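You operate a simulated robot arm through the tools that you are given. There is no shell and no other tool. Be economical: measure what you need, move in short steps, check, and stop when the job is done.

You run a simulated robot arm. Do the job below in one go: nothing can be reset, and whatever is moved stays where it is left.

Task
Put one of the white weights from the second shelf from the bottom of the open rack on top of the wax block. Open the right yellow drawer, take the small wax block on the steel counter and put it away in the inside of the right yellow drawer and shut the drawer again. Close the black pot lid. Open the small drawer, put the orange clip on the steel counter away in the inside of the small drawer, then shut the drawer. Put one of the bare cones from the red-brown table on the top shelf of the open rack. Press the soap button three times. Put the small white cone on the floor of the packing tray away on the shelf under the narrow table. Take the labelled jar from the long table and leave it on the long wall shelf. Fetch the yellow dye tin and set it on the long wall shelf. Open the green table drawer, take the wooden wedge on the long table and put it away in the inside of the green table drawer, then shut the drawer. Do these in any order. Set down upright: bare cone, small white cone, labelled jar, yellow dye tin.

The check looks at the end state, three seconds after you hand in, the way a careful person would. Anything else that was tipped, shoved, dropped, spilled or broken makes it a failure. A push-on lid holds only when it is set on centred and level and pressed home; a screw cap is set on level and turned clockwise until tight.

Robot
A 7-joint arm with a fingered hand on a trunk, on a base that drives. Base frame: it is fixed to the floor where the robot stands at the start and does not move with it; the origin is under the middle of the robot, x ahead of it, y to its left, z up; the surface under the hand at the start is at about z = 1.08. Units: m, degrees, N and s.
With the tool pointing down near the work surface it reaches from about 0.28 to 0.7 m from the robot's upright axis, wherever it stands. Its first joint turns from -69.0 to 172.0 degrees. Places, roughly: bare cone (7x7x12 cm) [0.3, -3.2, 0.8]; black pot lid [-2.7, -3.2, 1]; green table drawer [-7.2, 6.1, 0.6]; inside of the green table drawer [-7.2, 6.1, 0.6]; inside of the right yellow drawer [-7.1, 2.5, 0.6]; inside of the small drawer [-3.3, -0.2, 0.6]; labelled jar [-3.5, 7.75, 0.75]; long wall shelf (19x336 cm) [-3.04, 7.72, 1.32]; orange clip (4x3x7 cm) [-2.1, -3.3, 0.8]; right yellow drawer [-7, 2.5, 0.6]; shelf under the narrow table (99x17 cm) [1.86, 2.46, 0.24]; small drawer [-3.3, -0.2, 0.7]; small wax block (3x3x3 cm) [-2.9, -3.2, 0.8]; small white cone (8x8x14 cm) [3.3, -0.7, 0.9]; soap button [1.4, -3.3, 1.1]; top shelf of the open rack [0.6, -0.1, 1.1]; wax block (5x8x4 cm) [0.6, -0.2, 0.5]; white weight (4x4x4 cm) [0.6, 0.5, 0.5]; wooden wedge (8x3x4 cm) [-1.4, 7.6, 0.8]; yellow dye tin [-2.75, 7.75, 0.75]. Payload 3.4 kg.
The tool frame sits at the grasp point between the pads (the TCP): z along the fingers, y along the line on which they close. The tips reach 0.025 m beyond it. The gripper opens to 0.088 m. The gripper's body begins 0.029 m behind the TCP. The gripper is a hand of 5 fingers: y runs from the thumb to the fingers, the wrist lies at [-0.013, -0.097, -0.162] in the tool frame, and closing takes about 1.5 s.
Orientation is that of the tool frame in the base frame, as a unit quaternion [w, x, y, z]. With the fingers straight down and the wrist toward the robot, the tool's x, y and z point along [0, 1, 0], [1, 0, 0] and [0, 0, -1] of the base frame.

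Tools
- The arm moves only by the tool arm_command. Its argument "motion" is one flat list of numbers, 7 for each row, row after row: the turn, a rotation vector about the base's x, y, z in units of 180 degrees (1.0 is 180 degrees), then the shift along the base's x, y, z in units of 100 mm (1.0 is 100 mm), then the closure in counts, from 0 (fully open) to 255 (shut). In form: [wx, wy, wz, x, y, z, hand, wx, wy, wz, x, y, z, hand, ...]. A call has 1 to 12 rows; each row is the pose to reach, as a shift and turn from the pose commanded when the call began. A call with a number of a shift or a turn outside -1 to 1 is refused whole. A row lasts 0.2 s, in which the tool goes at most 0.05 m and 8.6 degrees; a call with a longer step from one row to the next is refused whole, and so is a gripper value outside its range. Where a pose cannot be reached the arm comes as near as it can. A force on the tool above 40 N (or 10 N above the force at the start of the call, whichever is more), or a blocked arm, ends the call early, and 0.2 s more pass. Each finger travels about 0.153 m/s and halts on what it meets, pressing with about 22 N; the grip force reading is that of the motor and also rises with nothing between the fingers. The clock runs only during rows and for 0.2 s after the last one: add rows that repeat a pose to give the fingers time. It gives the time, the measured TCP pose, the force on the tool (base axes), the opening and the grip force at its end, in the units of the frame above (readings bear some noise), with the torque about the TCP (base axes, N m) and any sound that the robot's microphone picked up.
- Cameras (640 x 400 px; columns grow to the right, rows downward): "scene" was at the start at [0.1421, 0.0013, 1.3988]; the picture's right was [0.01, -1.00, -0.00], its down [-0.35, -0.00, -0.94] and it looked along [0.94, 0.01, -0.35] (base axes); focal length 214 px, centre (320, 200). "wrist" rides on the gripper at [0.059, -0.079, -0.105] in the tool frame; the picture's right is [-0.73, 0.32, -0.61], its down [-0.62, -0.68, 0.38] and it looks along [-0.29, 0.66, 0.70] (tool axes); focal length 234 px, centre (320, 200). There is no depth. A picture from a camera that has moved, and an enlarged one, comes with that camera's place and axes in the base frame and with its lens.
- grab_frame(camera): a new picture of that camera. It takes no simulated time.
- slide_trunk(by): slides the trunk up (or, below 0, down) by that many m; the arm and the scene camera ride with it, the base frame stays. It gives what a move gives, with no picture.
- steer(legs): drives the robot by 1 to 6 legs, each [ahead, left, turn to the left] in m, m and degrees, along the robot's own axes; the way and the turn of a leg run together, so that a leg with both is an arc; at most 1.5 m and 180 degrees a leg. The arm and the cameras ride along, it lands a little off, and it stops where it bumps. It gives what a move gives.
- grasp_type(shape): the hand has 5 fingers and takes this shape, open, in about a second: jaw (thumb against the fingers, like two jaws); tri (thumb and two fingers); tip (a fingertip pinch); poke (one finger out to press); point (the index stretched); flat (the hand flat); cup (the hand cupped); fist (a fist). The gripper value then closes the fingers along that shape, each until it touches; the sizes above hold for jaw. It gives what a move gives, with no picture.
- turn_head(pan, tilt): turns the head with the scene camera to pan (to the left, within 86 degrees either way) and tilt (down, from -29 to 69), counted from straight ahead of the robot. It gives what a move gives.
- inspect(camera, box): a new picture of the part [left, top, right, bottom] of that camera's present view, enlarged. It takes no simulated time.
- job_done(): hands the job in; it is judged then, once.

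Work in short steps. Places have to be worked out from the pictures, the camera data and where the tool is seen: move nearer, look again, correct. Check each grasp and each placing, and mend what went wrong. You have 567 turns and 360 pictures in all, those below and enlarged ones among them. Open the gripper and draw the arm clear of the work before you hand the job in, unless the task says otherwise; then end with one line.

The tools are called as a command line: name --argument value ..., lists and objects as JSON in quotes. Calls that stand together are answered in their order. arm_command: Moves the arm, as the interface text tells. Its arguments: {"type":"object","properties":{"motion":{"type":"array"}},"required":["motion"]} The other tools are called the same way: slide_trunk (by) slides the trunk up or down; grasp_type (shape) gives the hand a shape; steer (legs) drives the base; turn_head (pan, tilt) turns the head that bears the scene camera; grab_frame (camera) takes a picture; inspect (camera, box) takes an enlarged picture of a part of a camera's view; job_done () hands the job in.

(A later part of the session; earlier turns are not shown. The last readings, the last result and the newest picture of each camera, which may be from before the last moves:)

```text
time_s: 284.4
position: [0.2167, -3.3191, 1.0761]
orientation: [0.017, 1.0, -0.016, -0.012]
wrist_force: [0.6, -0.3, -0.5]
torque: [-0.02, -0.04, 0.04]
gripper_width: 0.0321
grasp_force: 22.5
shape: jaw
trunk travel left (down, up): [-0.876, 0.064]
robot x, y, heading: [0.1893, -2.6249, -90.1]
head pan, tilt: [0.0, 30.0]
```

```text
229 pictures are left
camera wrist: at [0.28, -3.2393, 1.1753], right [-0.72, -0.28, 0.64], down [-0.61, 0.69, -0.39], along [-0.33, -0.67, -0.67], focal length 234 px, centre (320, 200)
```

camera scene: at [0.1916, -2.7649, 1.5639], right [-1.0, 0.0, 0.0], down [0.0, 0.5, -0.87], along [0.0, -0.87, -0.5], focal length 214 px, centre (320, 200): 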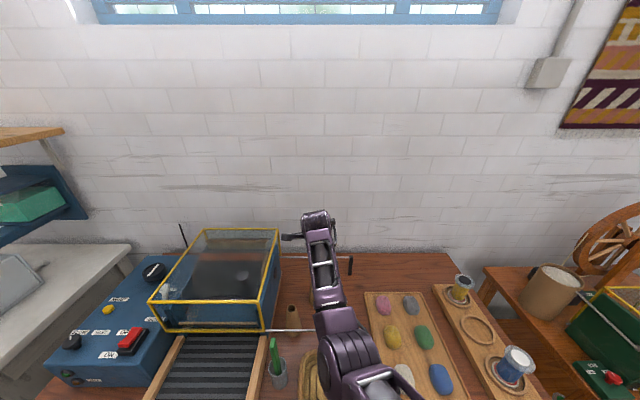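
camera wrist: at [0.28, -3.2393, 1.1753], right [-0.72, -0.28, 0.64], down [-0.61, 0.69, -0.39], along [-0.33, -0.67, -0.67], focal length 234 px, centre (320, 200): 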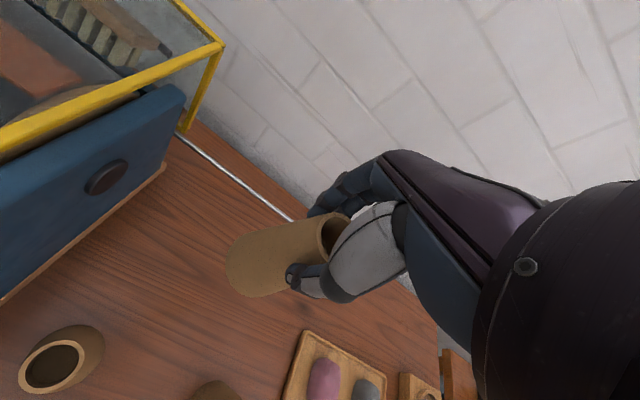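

Held; cone bottom ≈0.102 below TCP. I back off, raise further, and drive to the rack's back side.

steer --legs '[[-0.7, 0, 0], [0, 1.1, 0], [0, 0, -90], [0, -1.4, 0]]'

arm_command --motion '[0, 0, 0, 0, 0, 0.4, 255, 0, 0, 0, 0, 0, 0.8, 255, 0, 0, 0, 0, 0, 1.0, 255]'

slide_trunk --by 0.06

turn_head --pan 0 --tilt 35

grab_frame --camera "scene"

```text
time_s: 301.8
position: [0.5989, -0.9667, 1.0795]
orientation: [-0.016, -0.705, 0.708, 0.015]
wrist_force: [-1.9, -22.1, 2.2]
torque: [0.03, 0.03, 0.51]
gripper_width: 0.0321
grasp_force: 22.2
shape: jaw
trunk travel left (down, up): [-0.876, 0.064]
robot x, y, heading: [1.2954, -0.9266, -179.4]
head pan, tilt: [0.0, 30.0]
stopped in leg 4: the force on the tool passed its limit at 56 N (the readings are from after the stop); the commanded pose is now the measured one
```

```text
time_s: 302.6
position: [0.5821, -0.966, 1.1784]
orientation: [-0.012, -0.702, 0.712, 0.017]
wrist_force: [-0.5, 0.1, -0.6]
torque: [-0.02, 0.0, 0.03]
gripper_width: 0.0322
grasp_force: 22.0
shape: jaw
out of reach, approached as far as the arm can: row 1, 2, 3
trunk travel left (down, up): [-0.876, 0.064]
robot x, y, heading: [1.2911, -0.9211, -179.6]
head pan, tilt: [0.0, 30.0]
```

```text
time_s: 303.6
position: [0.582, -0.9662, 1.2373]
orientation: [-0.012, -0.703, 0.71, 0.016]
wrist_force: [0.1, -0.3, 0.5]
torque: [-0.02, -0.01, 0.02]
gripper_width: 0.0319
grasp_force: 22.2
shape: jaw
trunk travel left (down, up): [-0.936, 0.004]
robot x, y, heading: [1.2939, -0.9197, -179.4]
head pan, tilt: [0.0, 30.0]
```

```text
time_s: 304.2
position: [0.5826, -0.9662, 1.236]
orientation: [-0.012, -0.703, 0.711, 0.015]
wrist_force: [0.6, -0.3, -1.2]
torque: [-0.05, 0.0, 0.01]
gripper_width: 0.0319
grasp_force: 21.6
shape: jaw
trunk travel left (down, up): [-0.936, 0.004]
robot x, y, heading: [1.2893, -0.9199, -179.2]
head pan, tilt: [0.0, 35.0]
```

```text
228 pictures are left
camera scene: at [1.1511, -0.9217, 1.676], right [-0.01, 1.0, 0.0], down [0.57, 0.0, -0.82], along [-0.82, -0.01, -0.57], focal length 214 px, centre (320, 200)
```

scene: 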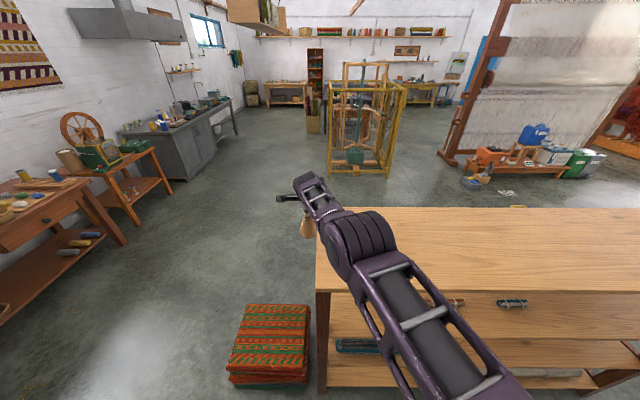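

I misjudged: the hand bumped the rack's end (stopped at 56 N). I check the cone in the hand and the rack contents.

grab_frame --camera "wrist"

turn_head --pan -40 --tilt 35

grab_frame --camera "scene"

```text
227 pictures are left
camera wrist: at [0.6653, -1.0278, 1.3376], right [-0.29, 0.73, 0.62], down [0.67, 0.62, -0.41], along [-0.68, 0.3, -0.67], focal length 234 px, centre (320, 200)
```

wrist: 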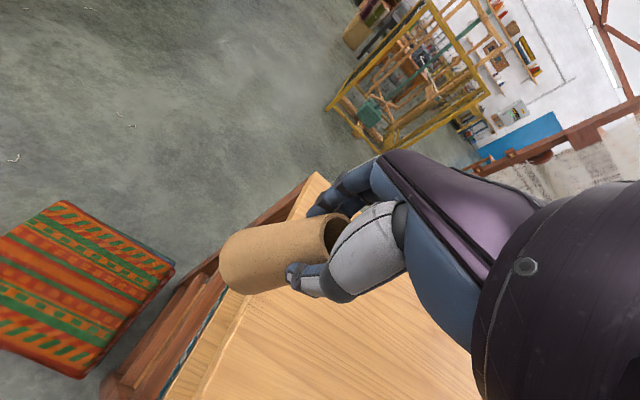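

```text
time_s: 305.3
position: [0.5822, -0.9664, 1.2373]
orientation: [-0.013, -0.703, 0.711, 0.016]
wrist_force: [-0.3, -0.1, 0.3]
torque: [-0.02, 0.01, -0.01]
gripper_width: 0.0322
grasp_force: 22.1
shape: jaw
trunk travel left (down, up): [-0.936, 0.004]
robot x, y, heading: [1.2932, -0.9188, -179.4]
head pan, tilt: [-40.0, 35.0]
```

```text
226 pictures are left
camera scene: at [1.1713, -0.865, 1.676], right [0.64, 0.77, 0.0], down [0.44, -0.37, -0.82], along [-0.63, 0.52, -0.57], focal length 214 px, centre (320, 200)
```

scene: 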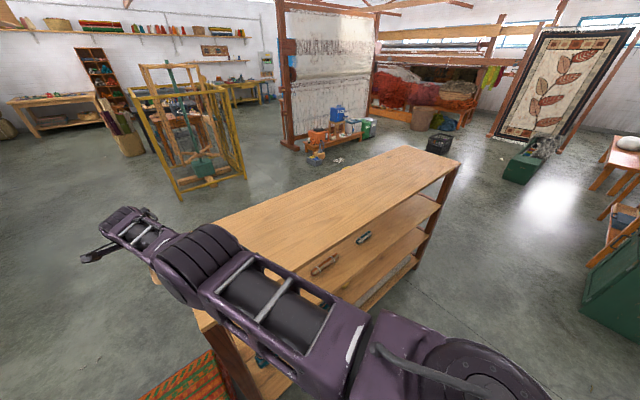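

The cone grip is unchanged and items on the rack look undisturbed. The cone's bottom (≈1.134) is now above the shelf top (1.08), so I move right 0.25 m to bring it over the shelf.

steer --legs '[[0, -0.25, 0]]'

turn_head --pan 0 --tilt 40

grab_frame --camera "scene"

grab_frame --camera "wrist"

```text
time_s: 307.1
position: [0.5812, -0.717, 1.2371]
orientation: [-0.011, -0.702, 0.711, 0.016]
wrist_force: [-0.3, -0.2, -0.2]
torque: [0.01, -0.03, 0.0]
gripper_width: 0.0318
grasp_force: 22.1
shape: jaw
trunk travel left (down, up): [-0.936, 0.004]
robot x, y, heading: [1.2818, -0.6739, -179.7]
head pan, tilt: [-40.0, 35.0]
```

```text
time_s: 308.2
position: [0.5806, -0.7161, 1.2369]
orientation: [-0.012, -0.703, 0.711, 0.016]
wrist_force: [-0.4, -0.9, 0.0]
torque: [0.0, -0.02, 0.01]
gripper_width: 0.0319
grasp_force: 21.8
shape: jaw
trunk travel left (down, up): [-0.936, 0.004]
robot x, y, heading: [1.2905, -0.6725, -179.8]
head pan, tilt: [0.0, 40.0]
```

```text
225 pictures are left
camera scene: at [1.1526, -0.6719, 1.6685], right [-0.01, 1.0, 0.0], down [0.64, 0.0, -0.77], along [-0.77, 0.0, -0.64], focal length 214 px, centre (320, 200)
```

scene: 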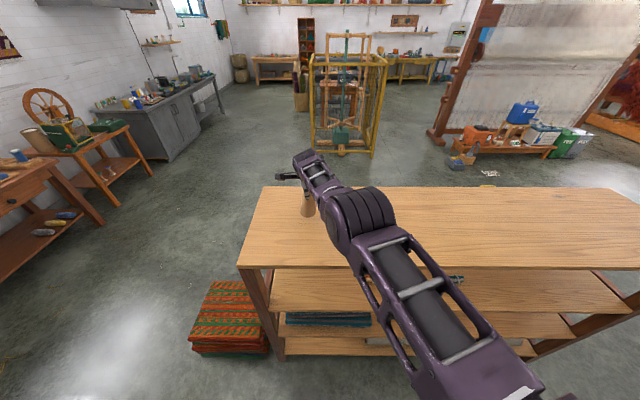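

```text
224 pictures are left
camera wrist: at [0.6638, -0.7774, 1.3376], right [-0.29, 0.73, 0.62], down [0.67, 0.62, -0.41], along [-0.68, 0.3, -0.67], focal length 234 px, centre (320, 200)
```

wrist: 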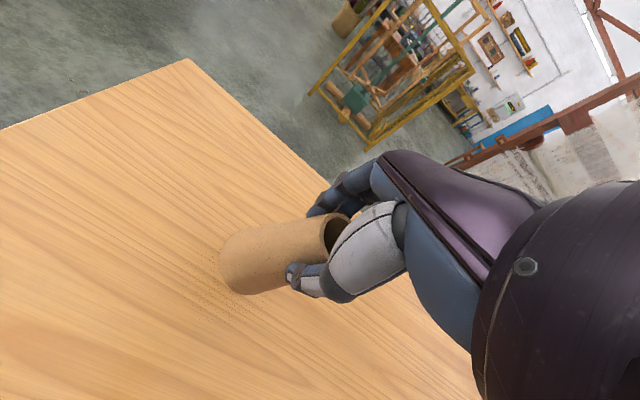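

Over the shelf. I lower 4.5 cm, then feel for contact.

arm_command --motion '[0, 0, 0, 0, 0, -0.25, 255, 0, 0, 0, 0, 0, -0.42, 255, 0, 0, 0, 0, 0, -0.48, 255, 0, 0, 0, 0, 0, -0.48, 255]'

grab_frame --camera "wrist"

```text
time_s: 309.2
position: [0.5864, -0.7129, 1.1939]
orientation: [-0.016, -0.703, 0.711, 0.018]
wrist_force: [-4.7, -2.0, 19.8]
torque: [0.02, 0.25, 0.03]
gripper_width: 0.0341
grasp_force: 22.7
shape: jaw
out of reach, approached as far as the arm can: row 2, 3, 4
trunk travel left (down, up): [-0.936, 0.004]
robot x, y, heading: [1.2907, -0.6744, -179.7]
head pan, tilt: [0.0, 40.0]
```

```text
223 pictures are left
camera wrist: at [0.67, -0.7734, 1.294], right [-0.28, 0.73, 0.63], down [0.67, 0.62, -0.41], along [-0.69, 0.3, -0.66], focal length 234 px, centre (320, 200)
```

wrist: 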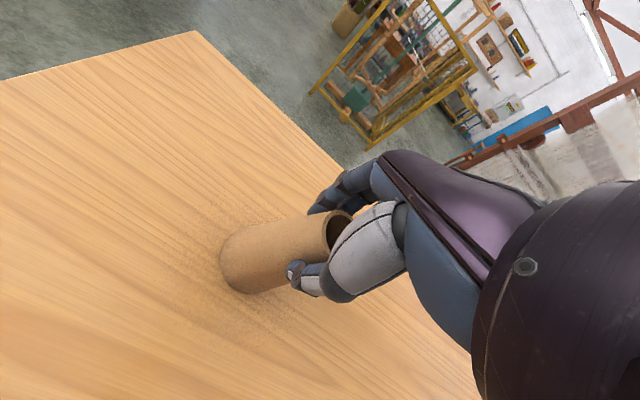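

Contact. I ease up 4 mm and open slowly.

arm_command --motion '[0, 0, 0, 0, 0, 0.03, 255, 0, 0, 0, 0, 0, 0.03, 220, 0, 0, 0, 0, 0, 0.03, 180, 0, 0, 0, 0, 0, 0.03, 140, 0, 0, 0, 0, 0, 0.03, 100, 0, 0, 0, 0, 0, 0.03, 40, 0, 0, 0, 0, 0, 0.03, 0, 0, 0, 0, 0, 0, 0.03, 0]'

grab_frame --camera "wrist"

```text
time_s: 311.0
position: [0.5859, -0.7117, 1.1924]
orientation: [-0.012, -0.703, 0.71, 0.015]
wrist_force: [0.6, 0.4, -0.1]
torque: [0.02, 0.0, -0.01]
gripper_width: 0.0879
grasp_force: 0.1
shape: jaw
trunk travel left (down, up): [-0.936, 0.004]
robot x, y, heading: [1.2911, -0.672, -179.4]
head pan, tilt: [0.0, 40.0]
```

```text
222 pictures are left
camera wrist: at [0.6685, -0.7728, 1.2928], right [-0.29, 0.73, 0.62], down [0.67, 0.62, -0.41], along [-0.68, 0.3, -0.67], focal length 234 px, centre (320, 200)
```

wrist: 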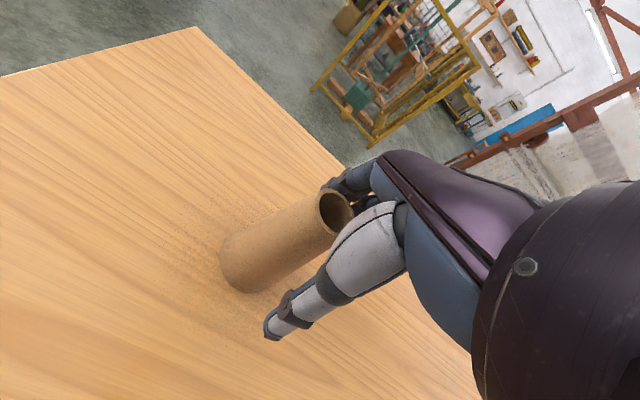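

Released and standing. I raise the hand straight up and back away.

arm_command --motion '[0, 0, 0, 0, 0, 0.4, 0, 0, 0, 0, 0, 0, 0.8, 0, 0, 0, 0, 0.05, 0, 1.0, 0]'

arm_command --motion '[0, 0, 0, 0, 0, 0.3, 0, 0, 0, 0, 0.2, 0, 0.5, 0]'

steer --legs '[[-0.3, 0, 0]]'

grab_frame --camera "scene"

```text
time_s: 311.8
position: [0.5782, -0.7169, 1.2929]
orientation: [-0.012, -0.703, 0.711, 0.016]
wrist_force: [-0.1, -0.5, 0.2]
torque: [-0.01, 0.02, 0.05]
gripper_width: 0.0879
grasp_force: 0.1
shape: jaw
out of reach, approached as far as the arm can: row 1, 2, 3
trunk travel left (down, up): [-0.936, 0.004]
robot x, y, heading: [1.2915, -0.6693, -179.6]
head pan, tilt: [0.0, 40.0]
```

```text
time_s: 312.4
position: [0.584, -0.7244, 1.3444]
orientation: [-0.011, -0.703, 0.711, 0.017]
wrist_force: [0.5, 0.1, 0.0]
torque: [-0.01, 0.0, 0.01]
gripper_width: 0.0881
grasp_force: 0.0
shape: jaw
out of reach, approached as far as the arm can: row 2
trunk travel left (down, up): [-0.936, 0.004]
robot x, y, heading: [1.2883, -0.6694, -179.7]
head pan, tilt: [0.0, 40.0]
```

```text
time_s: 314.4
position: [0.8852, -0.7191, 1.3426]
orientation: [-0.01, -0.702, 0.712, 0.014]
wrist_force: [0.6, -0.3, 0.0]
torque: [0.01, -0.02, 0.01]
gripper_width: 0.0878
grasp_force: 0.0
shape: jaw
trunk travel left (down, up): [-0.936, 0.004]
robot x, y, heading: [1.5895, -0.6697, -179.6]
head pan, tilt: [0.0, 40.0]
```

```text
221 pictures are left
camera scene: at [1.4537, -0.6697, 1.6683], right [0.0, 1.0, 0.0], down [0.64, 0.0, -0.77], along [-0.77, 0.0, -0.64], focal length 214 px, centre (320, 200)
```

scene: 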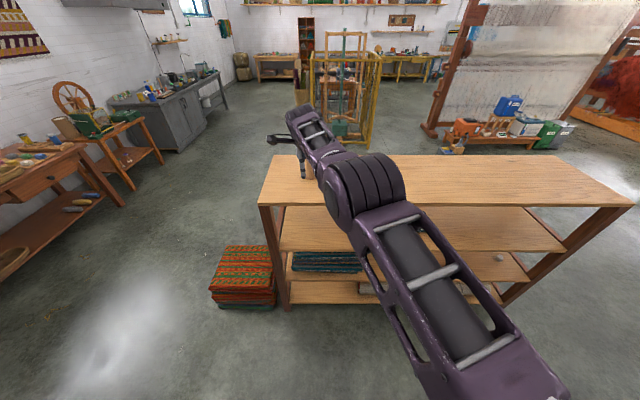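

The bare cone stands on the top shelf. Next stop: the steel counter on the south wall (clip, pot lid, wax). I drive there along y≈-2.

steer --legs '[[0, 1.35, 0], [1.5, 0, 0], [1.5, 0, 0], [0.7, 0, 0], [0, 0, 90]]'

turn_head --pan 0 --tilt 30

grab_frame --camera "scene"

```text
time_s: 342.5
position: [-2.0639, -2.7036, 1.344]
orientation: [0.02, 1.0, -0.013, -0.003]
wrist_force: [0.6, -0.8, -0.9]
torque: [-0.03, -0.02, 0.0]
gripper_width: 0.0878
grasp_force: 0.1
shape: jaw
trunk travel left (down, up): [-0.936, 0.004]
robot x, y, heading: [-2.1085, -1.9976, -90.0]
head pan, tilt: [0.0, 40.0]
```

```text
time_s: 343.2
position: [-2.0638, -2.7037, 1.3438]
orientation: [0.02, 1.0, -0.012, -0.002]
wrist_force: [-0.4, -0.4, 0.1]
torque: [0.04, -0.02, 0.01]
gripper_width: 0.0879
grasp_force: 0.0
shape: jaw
trunk travel left (down, up): [-0.936, 0.004]
robot x, y, heading: [-2.1056, -1.9961, -90.1]
head pan, tilt: [0.0, 30.0]
```

```text
220 pictures are left
camera scene: at [-2.108, -2.1374, 1.6838], right [-1.0, 0.01, 0.0], down [0.0, 0.5, -0.87], along [-0.01, -0.87, -0.5], focal length 214 px, centre (320, 200)
```

scene: 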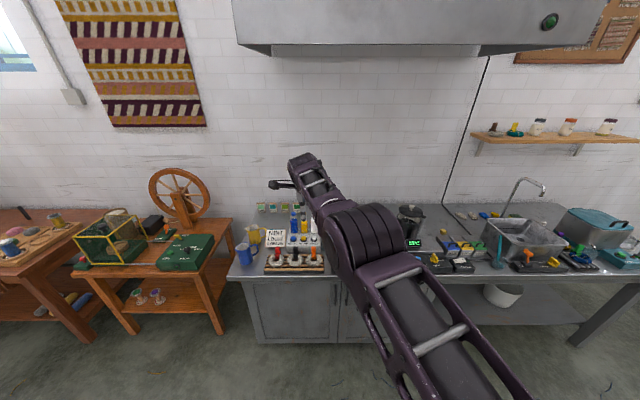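

The arm blocks the view. I pull the hand in and down.

arm_command --motion '[0, 0, 0, 0, 0.3, -0.3, 0, 0, 0, 0, 0, 0.65, -0.65, 0, 0, 0, 0, 0, 1.0, -1.0, 0]'

arm_command --motion '[0, 0, 0, 0, 0.3, -0.35, 0, 0, 0, 0, 0, 0.6, -0.7, 0, 0, 0, 0, 0, 0.8, -1.0, 0]'

grab_frame --camera "scene"

```text
time_s: 344.0
position: [-2.0239, -2.6865, 1.2342]
orientation: [0.015, 1.0, -0.014, 0.005]
wrist_force: [-0.7, -1.4, 0.8]
torque: [0.05, -0.04, 0.01]
gripper_width: 0.088
grasp_force: 0.1
shape: jaw
out of reach, approached as far as the arm can: row 1, 2, 3
trunk travel left (down, up): [-0.936, 0.004]
robot x, y, heading: [-2.1077, -1.997, -90.5]
head pan, tilt: [0.0, 30.0]
```

```text
time_s: 344.8
position: [-2.0249, -2.6599, 1.1185]
orientation: [0.019, 1.0, -0.013, -0.003]
wrist_force: [0.3, 0.1, 0.1]
torque: [-0.03, 0.0, 0.01]
gripper_width: 0.0876
grasp_force: 0.0
shape: jaw
out of reach, approached as far as the arm can: row 1, 2, 3
trunk travel left (down, up): [-0.936, 0.004]
robot x, y, heading: [-2.1077, -1.9955, -90.6]
head pan, tilt: [0.0, 30.0]
```

```text
219 pictures are left
camera scene: at [-2.1081, -2.1371, 1.6839], right [-1.0, 0.01, 0.0], down [0.0, 0.5, -0.87], along [-0.01, -0.87, -0.5], focal length 214 px, centre (320, 200)
```

scene: 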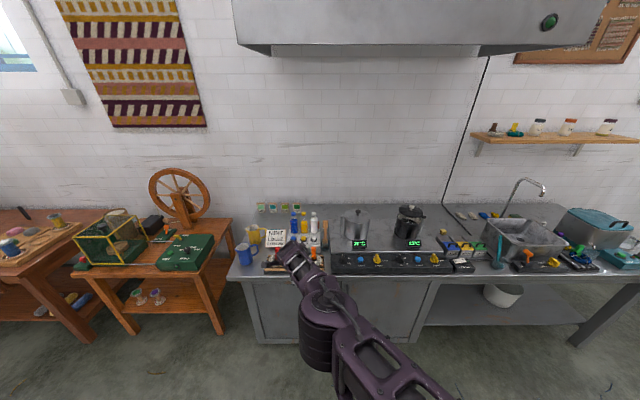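

Now pots are visible: black pot at right of the cooktop. I zoom on the counter.

inspect --camera "scene" --box '[320, 190, 480, 280]'

inspect --camera "scene" --box '[220, 190, 380, 290]'

```text
4.00 times, centred on (400, 235) of scene
camera zoom: at [-2.1081, -2.1371, 1.6839], right [-1.0, 0.01, 0.0], down [0.0, 0.5, -0.87], along [-0.01, -0.87, -0.5], focal length 858 px, centre (0, 60)
```

zoom: 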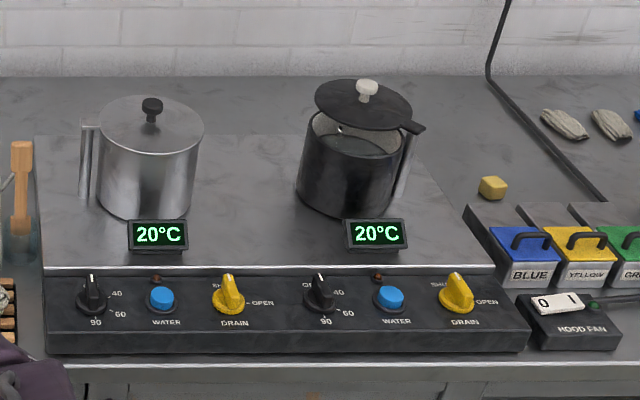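

```text
4.00 times, centred on (300, 240) of scene
camera zoom: at [-2.1081, -2.1371, 1.6839], right [-1.0, 0.01, 0.0], down [0.0, 0.5, -0.87], along [-0.01, -0.87, -0.5], focal length 858 px, centre (400, 40)
```

zoom: 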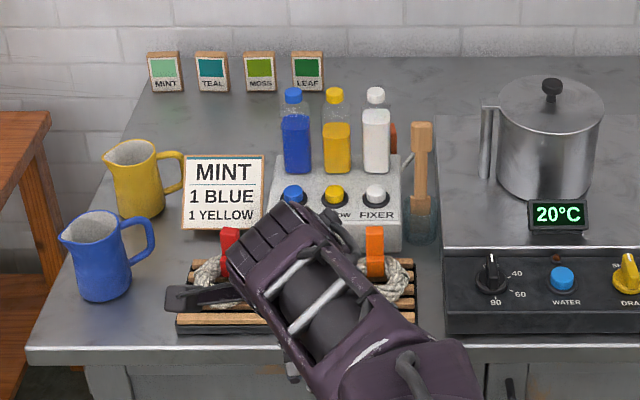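

The black pot has a hinged lid standing partly open, hinge on its right-hand handle. I shift right to face it and take a closer look with the hand raised.

arm_command --motion '[0, 0, 0, 0, 0, 0.4, 0, 0, 0, 0, 0, 0, 0.8, 0]'

steer --legs '[[0, -0.5, 0.5], [0.25, 0, 0]]'

grab_frame --camera "scene"

grab_frame --camera "wrist"

```text
time_s: 345.4
position: [-2.0252, -2.6798, 1.1951]
orientation: [0.019, 1.0, -0.012, -0.003]
wrist_force: [0.9, 0.0, 0.7]
torque: [0.01, -0.01, 0.04]
gripper_width: 0.0879
grasp_force: 0.1
shape: jaw
out of reach, approached as far as the arm can: row 1, 2
trunk travel left (down, up): [-0.936, 0.004]
robot x, y, heading: [-2.1031, -1.9963, -90.2]
head pan, tilt: [0.0, 30.0]
```

```text
time_s: 349.7
position: [-2.5161, -2.9278, 1.1958]
orientation: [0.019, 1.0, -0.009, -0.003]
wrist_force: [-0.9, 0.1, -0.2]
torque: [0.0, 0.01, 0.01]
gripper_width: 0.0879
grasp_force: 0.1
shape: jaw
trunk travel left (down, up): [-0.936, 0.004]
robot x, y, heading: [-2.6028, -2.2445, -90.0]
head pan, tilt: [0.0, 30.0]
```

```text
216 pictures are left
camera scene: at [-2.6026, -2.3836, 1.684], right [-1.0, 0.0, 0.0], down [0.0, 0.5, -0.87], along [0.0, -0.87, -0.5], focal length 214 px, centre (320, 200)
```

scene: 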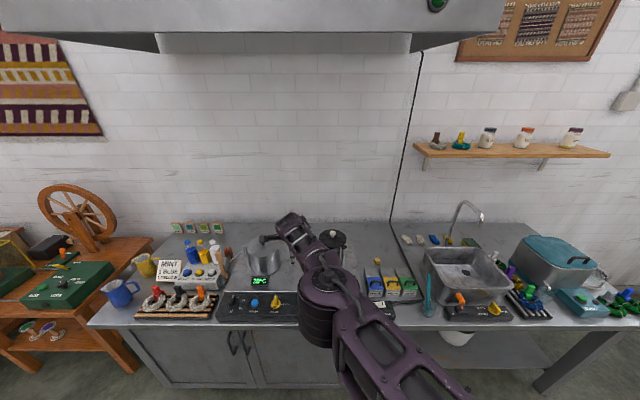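

```text
215 pictures are left
camera wrist: at [-2.4535, -2.8458, 1.2949], right [-0.73, -0.29, 0.62], down [-0.62, 0.68, -0.41], along [-0.3, -0.68, -0.67], focal length 234 px, centre (320, 200)
```

wrist: 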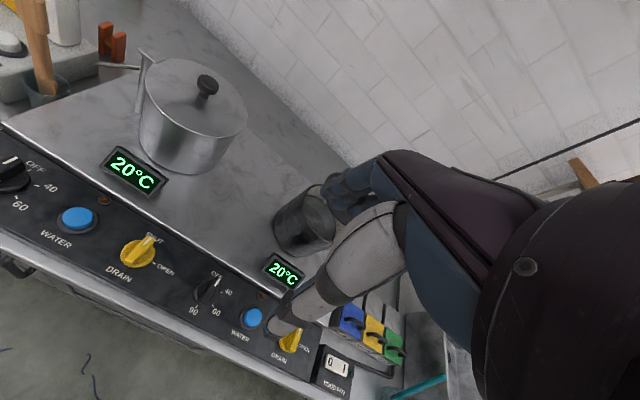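

I move the hand to the right and up so that the wrist camera sees the black pot unobstructed.

arm_command --motion '[0, 0, 0, -0.4, 0, 0.2, 0, 0, 0, 0, -0.8, 0, 0.5, 0, 0, 0, 0, -1.0, 0, 0.8, 0]'

arm_command --motion '[0, 0, 0, -0.4, 0.1, 0, 0, 0, 0, 0, -0.8, 0.2, 0, 0]'

grab_frame --camera "wrist"

grab_frame --camera "scene"

```text
time_s: 350.5
position: [-2.6148, -2.9284, 1.2734]
orientation: [0.02, 1.0, -0.008, -0.004]
wrist_force: [-0.3, -0.4, 0.0]
torque: [0.03, -0.01, 0.01]
gripper_width: 0.088
grasp_force: 0.1
shape: jaw
trunk travel left (down, up): [-0.936, 0.004]
robot x, y, heading: [-2.6033, -2.2477, -89.8]
head pan, tilt: [0.0, 30.0]
```

```text
time_s: 351.1
position: [-2.6986, -2.9063, 1.2736]
orientation: [0.019, 1.0, -0.009, -0.003]
wrist_force: [0.0, -0.8, -0.2]
torque: [0.01, 0.0, 0.02]
gripper_width: 0.0881
grasp_force: 0.0
shape: jaw
trunk travel left (down, up): [-0.936, 0.004]
robot x, y, heading: [-2.6006, -2.2463, -90.2]
head pan, tilt: [0.0, 30.0]
```

```text
214 pictures are left
camera wrist: at [-2.6375, -2.8254, 1.3745], right [-0.73, -0.29, 0.62], down [-0.61, 0.68, -0.41], along [-0.3, -0.68, -0.67], focal length 234 px, centre (320, 200)
```

wrist: 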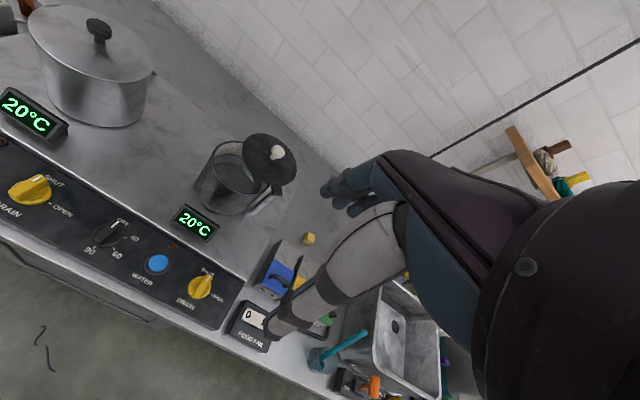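

```text
213 pictures are left
camera scene: at [-2.6059, -2.3846, 1.6839], right [-1.0, 0.0, 0.0], down [0.0, 0.5, -0.87], along [0.0, -0.87, -0.5], focal length 214 px, centre (320, 200)
```

scene: 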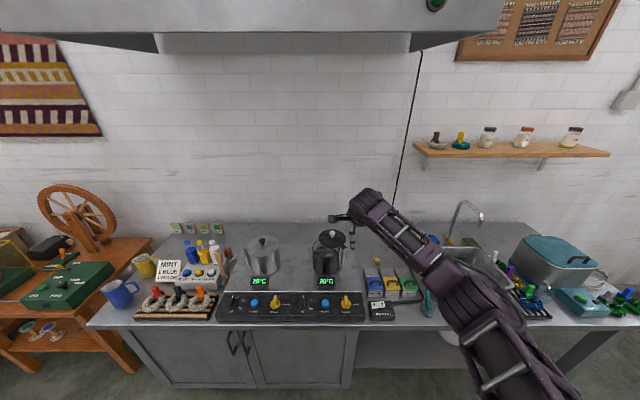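

inspect --camera "wrist" --box '[170, 110, 350, 270]'

inspect --camera "scene" --box '[290, 220, 430, 310]'

```text
2.50 times, centred on (260, 190) of wrist
camera zoom: at [-2.6375, -2.8254, 1.3745], right [-0.73, -0.29, 0.62], down [-0.61, 0.68, -0.41], along [-0.3, -0.68, -0.67], focal length 585 px, centre (470, 225)
```

zoom: 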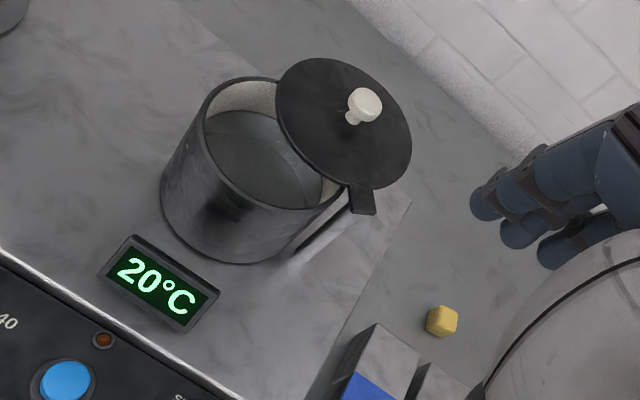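

```text
4.44 times, centred on (360, 265) of scene
camera zoom: at [-2.6059, -2.3846, 1.6839], right [-1.0, 0.0, 0.0], down [0.0, 0.5, -0.87], along [0.0, -0.87, -0.5], focal length 953 px, centre (142, -89)
```

zoom: 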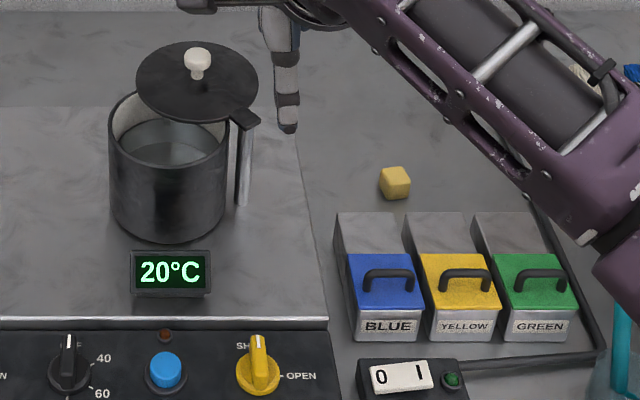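

Triangulation shows the lid is level but swung horizontally about the handle pivot (≈(-2.713,-3.153)): knob at (-2.66,-3.23,1.016), pot centre ≈(-2.63,-3.149). To close it I push the knob from behind toward the robot with a single finger. I drive up and position above.

grasp_type --shape "poke"

steer --legs '[[0.31, 0, 0]]'

arm_command --motion '[0, 0, 0, 0.2, -0.2, 0, 0, 0, 0, 0, 0.38, -0.45, 0, 0]'

grab_frame --camera "wrist"

inspect --camera "scene" --box '[240, 180, 400, 320]'

```text
time_s: 352.0
position: [-2.6953, -2.9081, 1.2738]
orientation: [0.019, 1.0, -0.008, -0.004]
wrist_force: [-0.2, 0.1, 0.3]
torque: [0.03, 0.0, -0.01]
gripper_width: 0.0001
grasp_force: 0.0
shape: poke
trunk travel left (down, up): [-0.936, 0.004]
robot x, y, heading: [-2.598, -2.2436, -89.6]
head pan, tilt: [0.0, 30.0]
```

```text
time_s: 354.1
position: [-2.697, -3.214, 1.274]
orientation: [0.019, 1.0, -0.009, -0.003]
wrist_force: [-0.2, 0.0, -0.1]
torque: [0.02, -0.02, -0.02]
gripper_width: 0.0002
grasp_force: 0.0
shape: poke
trunk travel left (down, up): [-0.936, 0.004]
robot x, y, heading: [-2.6026, -2.5555, -90.2]
head pan, tilt: [0.0, 30.0]
```

```text
time_s: 354.7
position: [-2.6564, -3.2598, 1.2737]
orientation: [0.019, 1.0, -0.008, -0.005]
wrist_force: [-0.3, -0.4, 0.2]
torque: [-0.02, 0.03, 0.02]
gripper_width: 0.0002
grasp_force: 0.0
shape: poke
trunk travel left (down, up): [-0.936, 0.004]
robot x, y, heading: [-2.6043, -2.5544, -89.6]
head pan, tilt: [0.0, 30.0]
```

```text
210 pictures are left
camera wrist: at [-2.5943, -3.1793, 1.3742], right [-0.73, -0.29, 0.62], down [-0.61, 0.68, -0.4], along [-0.31, -0.68, -0.67], focal length 234 px, centre (320, 200)
```

wrist: 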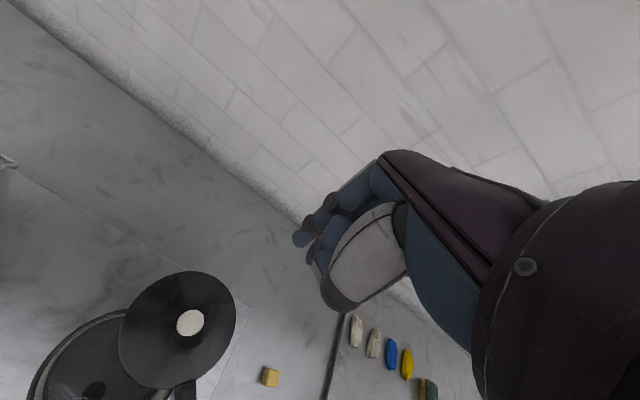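

```text
2.86 times, centred on (320, 250) of scene
camera zoom: at [-2.5993, -2.6945, 1.6838], right [-1.0, 0.0, 0.0], down [0.0, 0.5, -0.87], along [0.0, -0.87, -0.5], focal length 613 px, centre (320, 57)
```

zoom: 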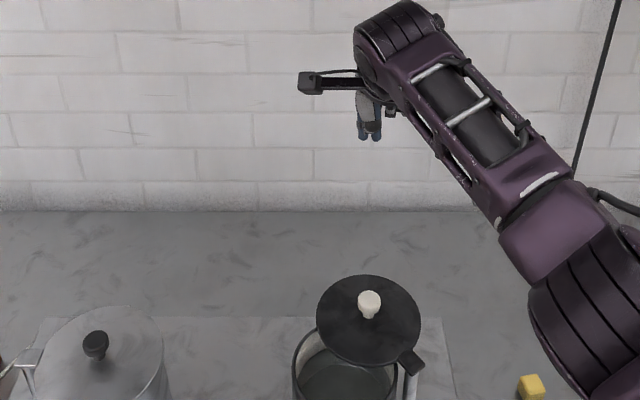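

Knob confirmed at (-2.66,-3.228). The fingertip is 4 cm behind it; I lower the trunk 0.23 so the tip is at z≈1.003.

slide_trunk --by -0.23

grab_frame --camera "wrist"

grab_frame --camera "scene"

```text
time_s: 357.1
position: [-2.6587, -3.2605, 1.0441]
orientation: [0.019, 1.0, -0.008, -0.003]
wrist_force: [-0.5, 1.4, 0.6]
torque: [-0.02, 0.02, -0.04]
gripper_width: 0.0
grasp_force: 0.1
shape: poke
trunk travel left (down, up): [-0.706, 0.234]
robot x, y, heading: [-2.6014, -2.5558, -89.9]
head pan, tilt: [0.0, 30.0]
```

```text
208 pictures are left
camera wrist: at [-2.597, -3.1786, 1.1448], right [-0.73, -0.29, 0.62], down [-0.61, 0.68, -0.41], along [-0.31, -0.68, -0.67], focal length 234 px, centre (320, 200)
```

wrist: 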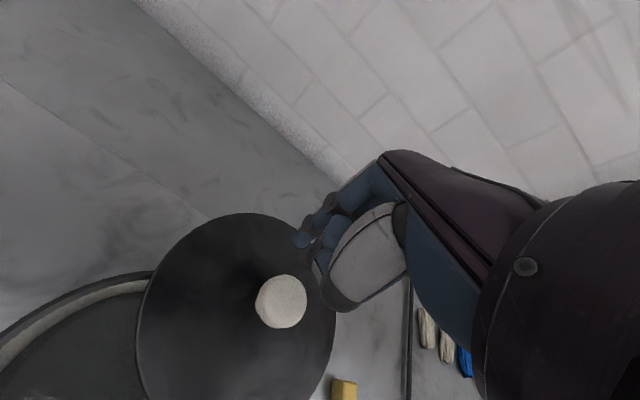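

```text
207 pictures are left
camera scene: at [-2.6024, -2.6937, 1.4539], right [-1.0, 0.0, 0.0], down [0.0, 0.5, -0.87], along [0.0, -0.87, -0.5], focal length 214 px, centre (320, 200)
```

scene: 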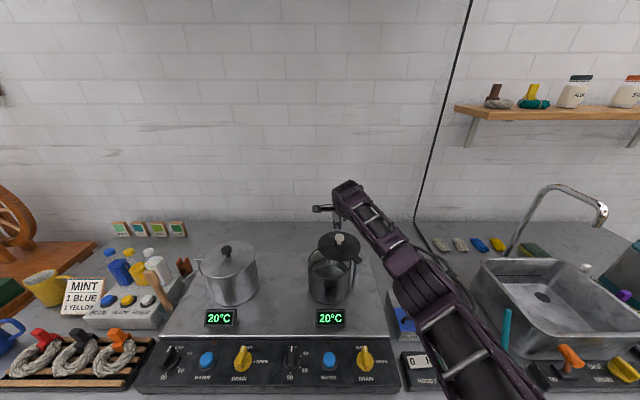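

The tangent at the start is mostly +x, so I put the finger on the knob's right-rear side and push along the arc, first about half-way.

arm_command --motion '[0, 0, 0, -0.3, 0.05, 0, 0, 0, 0, 0, -0.3, 0.17, 0, 0, 0, 0, 0, -0.15, 0.26, 0, 0, 0, 0, 0, 0.0, 0.37, 0, 0, 0, 0, 0, 0.1, 0.45, 0, 0, 0, 0, 0, 0.19, 0.54, 0, 0]'

grab_frame --camera "wrist"

inspect --camera "scene" --box '[280, 200, 400, 320]'

```text
time_s: 358.5
position: [-2.6392, -3.2068, 1.0441]
orientation: [0.018, 1.0, -0.008, -0.003]
wrist_force: [-0.4, 0.8, -0.8]
torque: [-0.01, -0.02, 0.01]
gripper_width: 0.0003
grasp_force: 0.1
shape: poke
trunk travel left (down, up): [-0.706, 0.234]
robot x, y, heading: [-2.6042, -2.5527, -90.0]
head pan, tilt: [0.0, 30.0]
```

```text
206 pictures are left
camera wrist: at [-2.5778, -3.1244, 1.1446], right [-0.73, -0.29, 0.62], down [-0.61, 0.68, -0.41], along [-0.31, -0.68, -0.67], focal length 234 px, centre (320, 200)
```

wrist: 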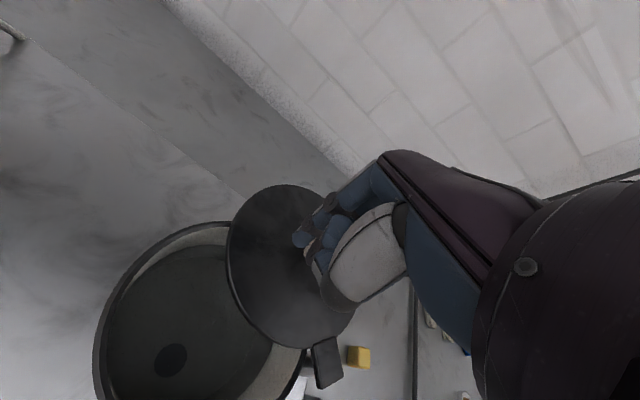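

```text
3.33 times, centred on (340, 260) of scene
camera zoom: at [-2.6026, -2.6935, 1.4539], right [-1.0, 0.0, 0.0], down [0.0, 0.5, -0.87], along [0.0, -0.87, -0.5], focal length 715 px, centre (253, 0)
```

zoom: 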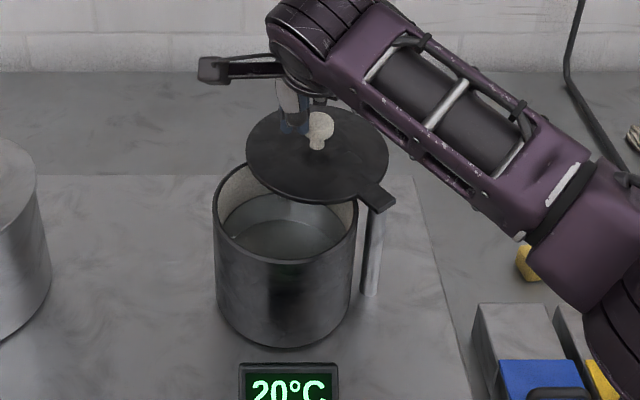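

The lid didn't move: the fingertip is actually only 2.4 cm below the TCP and passed over the knob. I go back, lower 2.3 cm, and push again.

arm_command --motion '[0, 0, 0, 0, 0, 0.1, 0, 0, 0, 0, -0.26, -0.3, 0.1, 0, 0, 0, 0, -0.52, -0.42, 0, 0, 0, 0, 0, -0.52, -0.42, -0.22, 0, 0, 0, 0, -0.38, -0.3, -0.22, 0, 0, 0, 0, -0.24, -0.19, -0.22, 0, 0, 0, 0, -0.15, -0.11, -0.22, 0, 0, 0, 0, -0.06, -0.025, -0.22, 0]'

grab_frame --camera "wrist"

inspect --camera "scene" --box '[280, 200, 400, 320]'

```text
time_s: 360.3
position: [-2.6466, -3.2077, 1.0228]
orientation: [0.018, 1.0, -0.009, -0.002]
wrist_force: [-1.7, -0.6, 0.8]
torque: [-0.02, -0.01, 0.05]
gripper_width: 0.0001
grasp_force: 0.0
shape: poke
trunk travel left (down, up): [-0.706, 0.234]
robot x, y, heading: [-2.6015, -2.5516, -90.1]
head pan, tilt: [0.0, 30.0]
```

```text
204 pictures are left
camera wrist: at [-2.584, -3.1268, 1.123], right [-0.73, -0.29, 0.62], down [-0.61, 0.68, -0.4], along [-0.31, -0.68, -0.67], focal length 234 px, centre (320, 200)
```

wrist: 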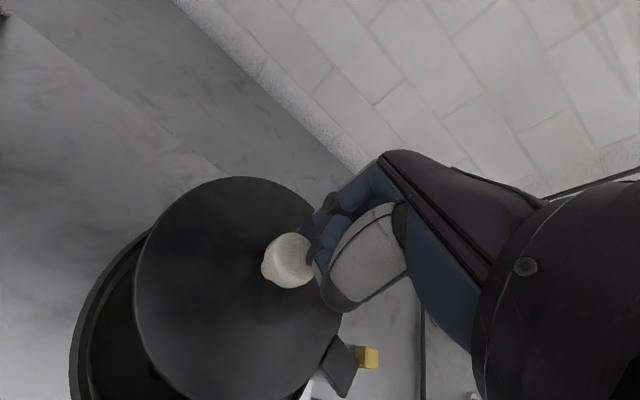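

```text
3.33 times, centred on (340, 260) of scene
camera zoom: at [-2.6025, -2.6935, 1.4539], right [-1.0, 0.0, 0.0], down [0.0, 0.5, -0.87], along [0.0, -0.87, -0.5], focal length 715 px, centre (253, 0)
```

zoom: 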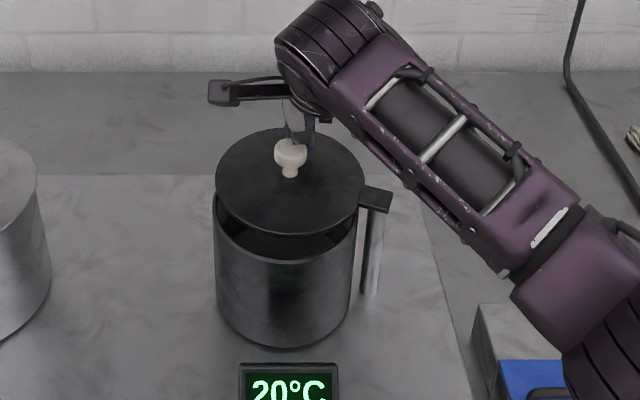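

The lid swings. Pot centre is about 4 cm further; I push on 3 cm, then check.

arm_command --motion '[0, 0, 0, 0.05, 0.1, 0, 0, 0, 0, 0, 0.08, 0.2, 0, 0, 0, 0, 0, 0.1, 0.3, 0, 0]'

inspect --camera "scene" --box '[280, 200, 400, 320]'

grab_frame --camera "wrist"

```text
time_s: 361.1
position: [-2.6368, -3.1767, 1.0215]
orientation: [0.018, 1.0, -0.009, -0.003]
wrist_force: [-0.2, -1.1, -0.7]
torque: [0.0, -0.01, 0.01]
gripper_width: 0.0
grasp_force: 0.1
shape: poke
trunk travel left (down, up): [-0.706, 0.234]
robot x, y, heading: [-2.5992, -2.5552, -90.0]
head pan, tilt: [0.0, 30.0]
```

```text
3.33 times, centred on (340, 260) of scene
camera zoom: at [-2.6027, -2.6937, 1.4538], right [-1.0, 0.0, 0.0], down [0.0, 0.5, -0.87], along [0.0, -0.87, -0.5], focal length 715 px, centre (253, 0)
```

zoom: 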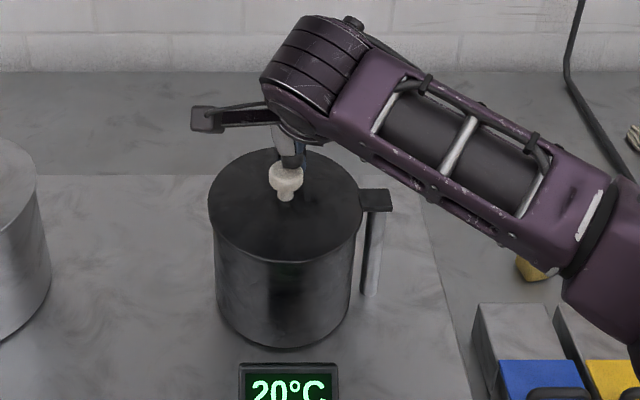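

```text
201 pictures are left
camera wrist: at [-2.5739, -3.0968, 1.1228], right [-0.73, -0.29, 0.62], down [-0.61, 0.68, -0.41], along [-0.31, -0.68, -0.67], focal length 234 px, centre (320, 200)
```

wrist: 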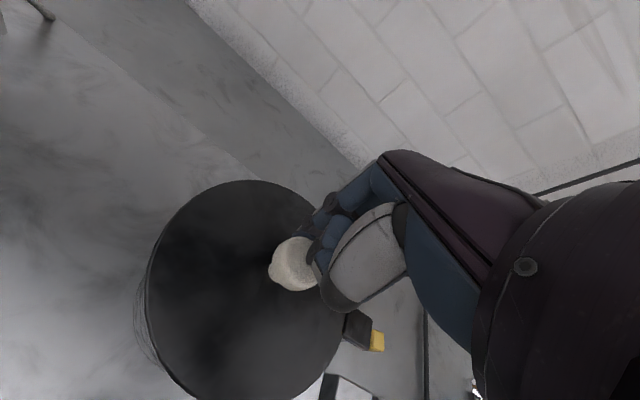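

Nearly closed, ~1 cm to go. I push another 1 cm slowly, watching force and sound.

arm_command --motion '[0, 0, 0, 0.01, 0.04, 0, 0, 0, 0, 0, 0.02, 0.08, 0, 0, 0, 0, 0, 0.02, 0.12, 0, 0]'

inspect --camera "scene" --box '[280, 200, 400, 320]'

```text
time_s: 361.9
position: [-2.6348, -3.1719, 1.0199]
orientation: [0.018, 1.0, -0.011, -0.002]
wrist_force: [-0.8, -24.7, 1.9]
torque: [-0.35, -0.04, -0.2]
gripper_width: 0.0003
grasp_force: 0.0
shape: poke
trunk travel left (down, up): [-0.706, 0.234]
robot x, y, heading: [-2.6044, -2.5538, -89.6]
head pan, tilt: [0.0, 30.0]
```

```text
3.33 times, centred on (340, 260) of scene
camera zoom: at [-2.6028, -2.7022, 1.453], right [-1.0, 0.0, 0.0], down [0.0, 0.51, -0.86], along [0.0, -0.86, -0.51], focal length 715 px, centre (253, 0)
```

zoom: 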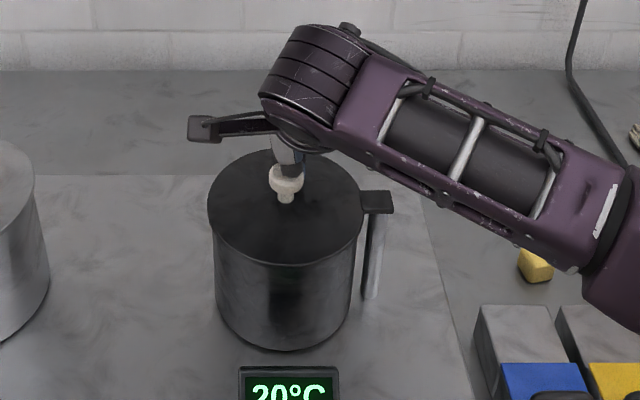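

The lid reached its stop (25 N). I back the finger off and raise to verify.

arm_command --motion '[0, 0, 0, -0.02, -0.15, 0, 0, 0, 0, 0, -0.02, -0.3, 0.1, 0, 0, 0, 0, -0.02, -0.3, 0.5, 0, 0, 0, 0, -0.02, -0.3, 0.9, 0]'

slide_trunk --by 0.2

inspect --camera "scene" --box '[270, 220, 410, 330]'

grab_frame --camera "wrist"

```text
time_s: 362.9
position: [-2.6361, -3.1956, 1.1127]
orientation: [0.018, 1.0, -0.009, -0.004]
wrist_force: [0.4, 0.5, -0.5]
torque: [-0.01, -0.02, -0.01]
gripper_width: 0.0
grasp_force: 0.2
shape: poke
trunk travel left (down, up): [-0.706, 0.234]
robot x, y, heading: [-2.6008, -2.5554, -90.0]
head pan, tilt: [0.0, 30.0]
```

```text
time_s: 365.1
position: [-2.638, -3.1965, 1.3119]
orientation: [0.02, 1.0, -0.009, -0.003]
wrist_force: [0.4, 0.6, 0.9]
torque: [-0.01, 0.02, 0.0]
gripper_width: 0.0001
grasp_force: 0.1
shape: poke
trunk travel left (down, up): [-0.906, 0.034]
robot x, y, heading: [-2.6058, -2.5499, -89.8]
head pan, tilt: [0.0, 30.0]
```

```text
3.64 times, centred on (340, 275) of scene
camera zoom: at [-2.6025, -2.6939, 1.6538], right [-1.0, 0.0, 0.0], down [0.0, 0.5, -0.87], along [0.0, -0.87, -0.5], focal length 780 px, centre (247, -73)
```

zoom: 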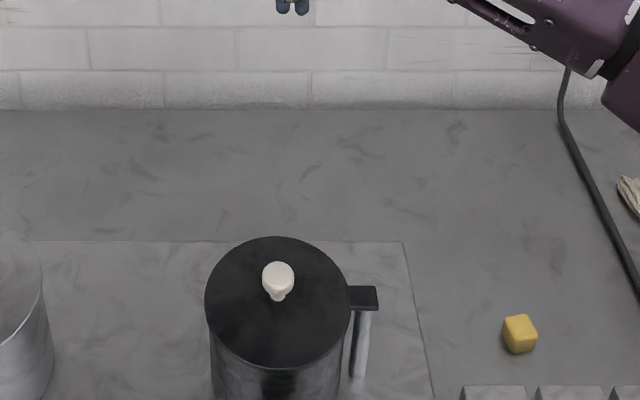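

```text
198 pictures are left
camera wrist: at [-2.5753, -3.1158, 1.4126], right [-0.73, -0.29, 0.62], down [-0.61, 0.68, -0.41], along [-0.31, -0.68, -0.67], focal length 234 px, centre (320, 200)
```

wrist: 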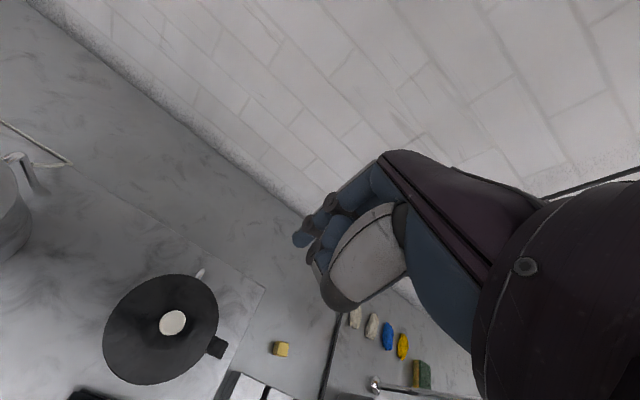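

The lid is closed and centred. Wax block noted at (-2.911,-3.232,0.81). Now the orange clip: it stands at the back near (-2.1,-3.29) by the bottles. I shift left 0.5 m (hand high) and look.

steer --legs '[[0, 0.42, 0]]'

grab_frame --camera "scene"

grab_frame --camera "wrist"

```text
time_s: 367.7
position: [-2.2183, -3.1964, 1.3119]
orientation: [0.018, 1.0, -0.01, -0.003]
wrist_force: [1.0, 0.6, 0.0]
torque: [-0.02, 0.0, -0.01]
gripper_width: 0.0001
grasp_force: 0.1
shape: poke
trunk travel left (down, up): [-0.906, 0.034]
robot x, y, heading: [-2.1825, -2.5508, -90.1]
head pan, tilt: [0.0, 30.0]
```

```text
197 pictures are left
camera scene: at [-2.1846, -2.6937, 1.6538], right [-1.0, 0.0, 0.0], down [0.0, 0.5, -0.87], along [0.0, -0.87, -0.5], focal length 214 px, centre (320, 200)
```

scene: 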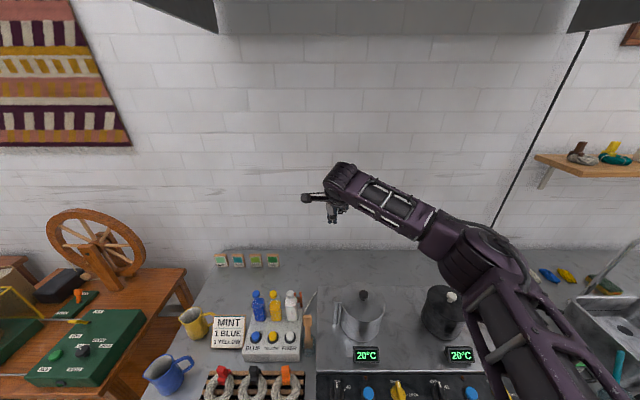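

```text
196 pictures are left
camera wrist: at [-2.1573, -3.1158, 1.4127], right [-0.73, -0.29, 0.62], down [-0.61, 0.68, -0.41], along [-0.31, -0.68, -0.67], focal length 234 px, centre (320, 200)
```

wrist: 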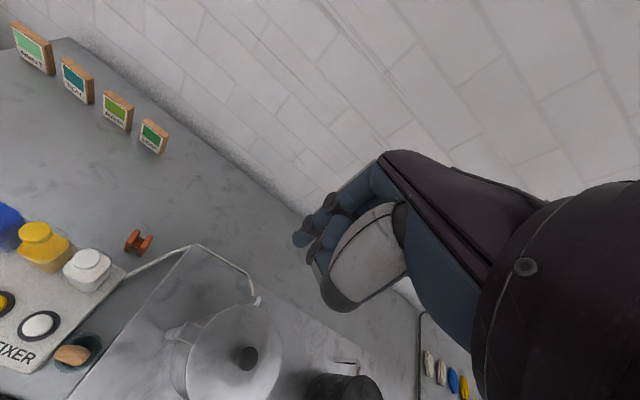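

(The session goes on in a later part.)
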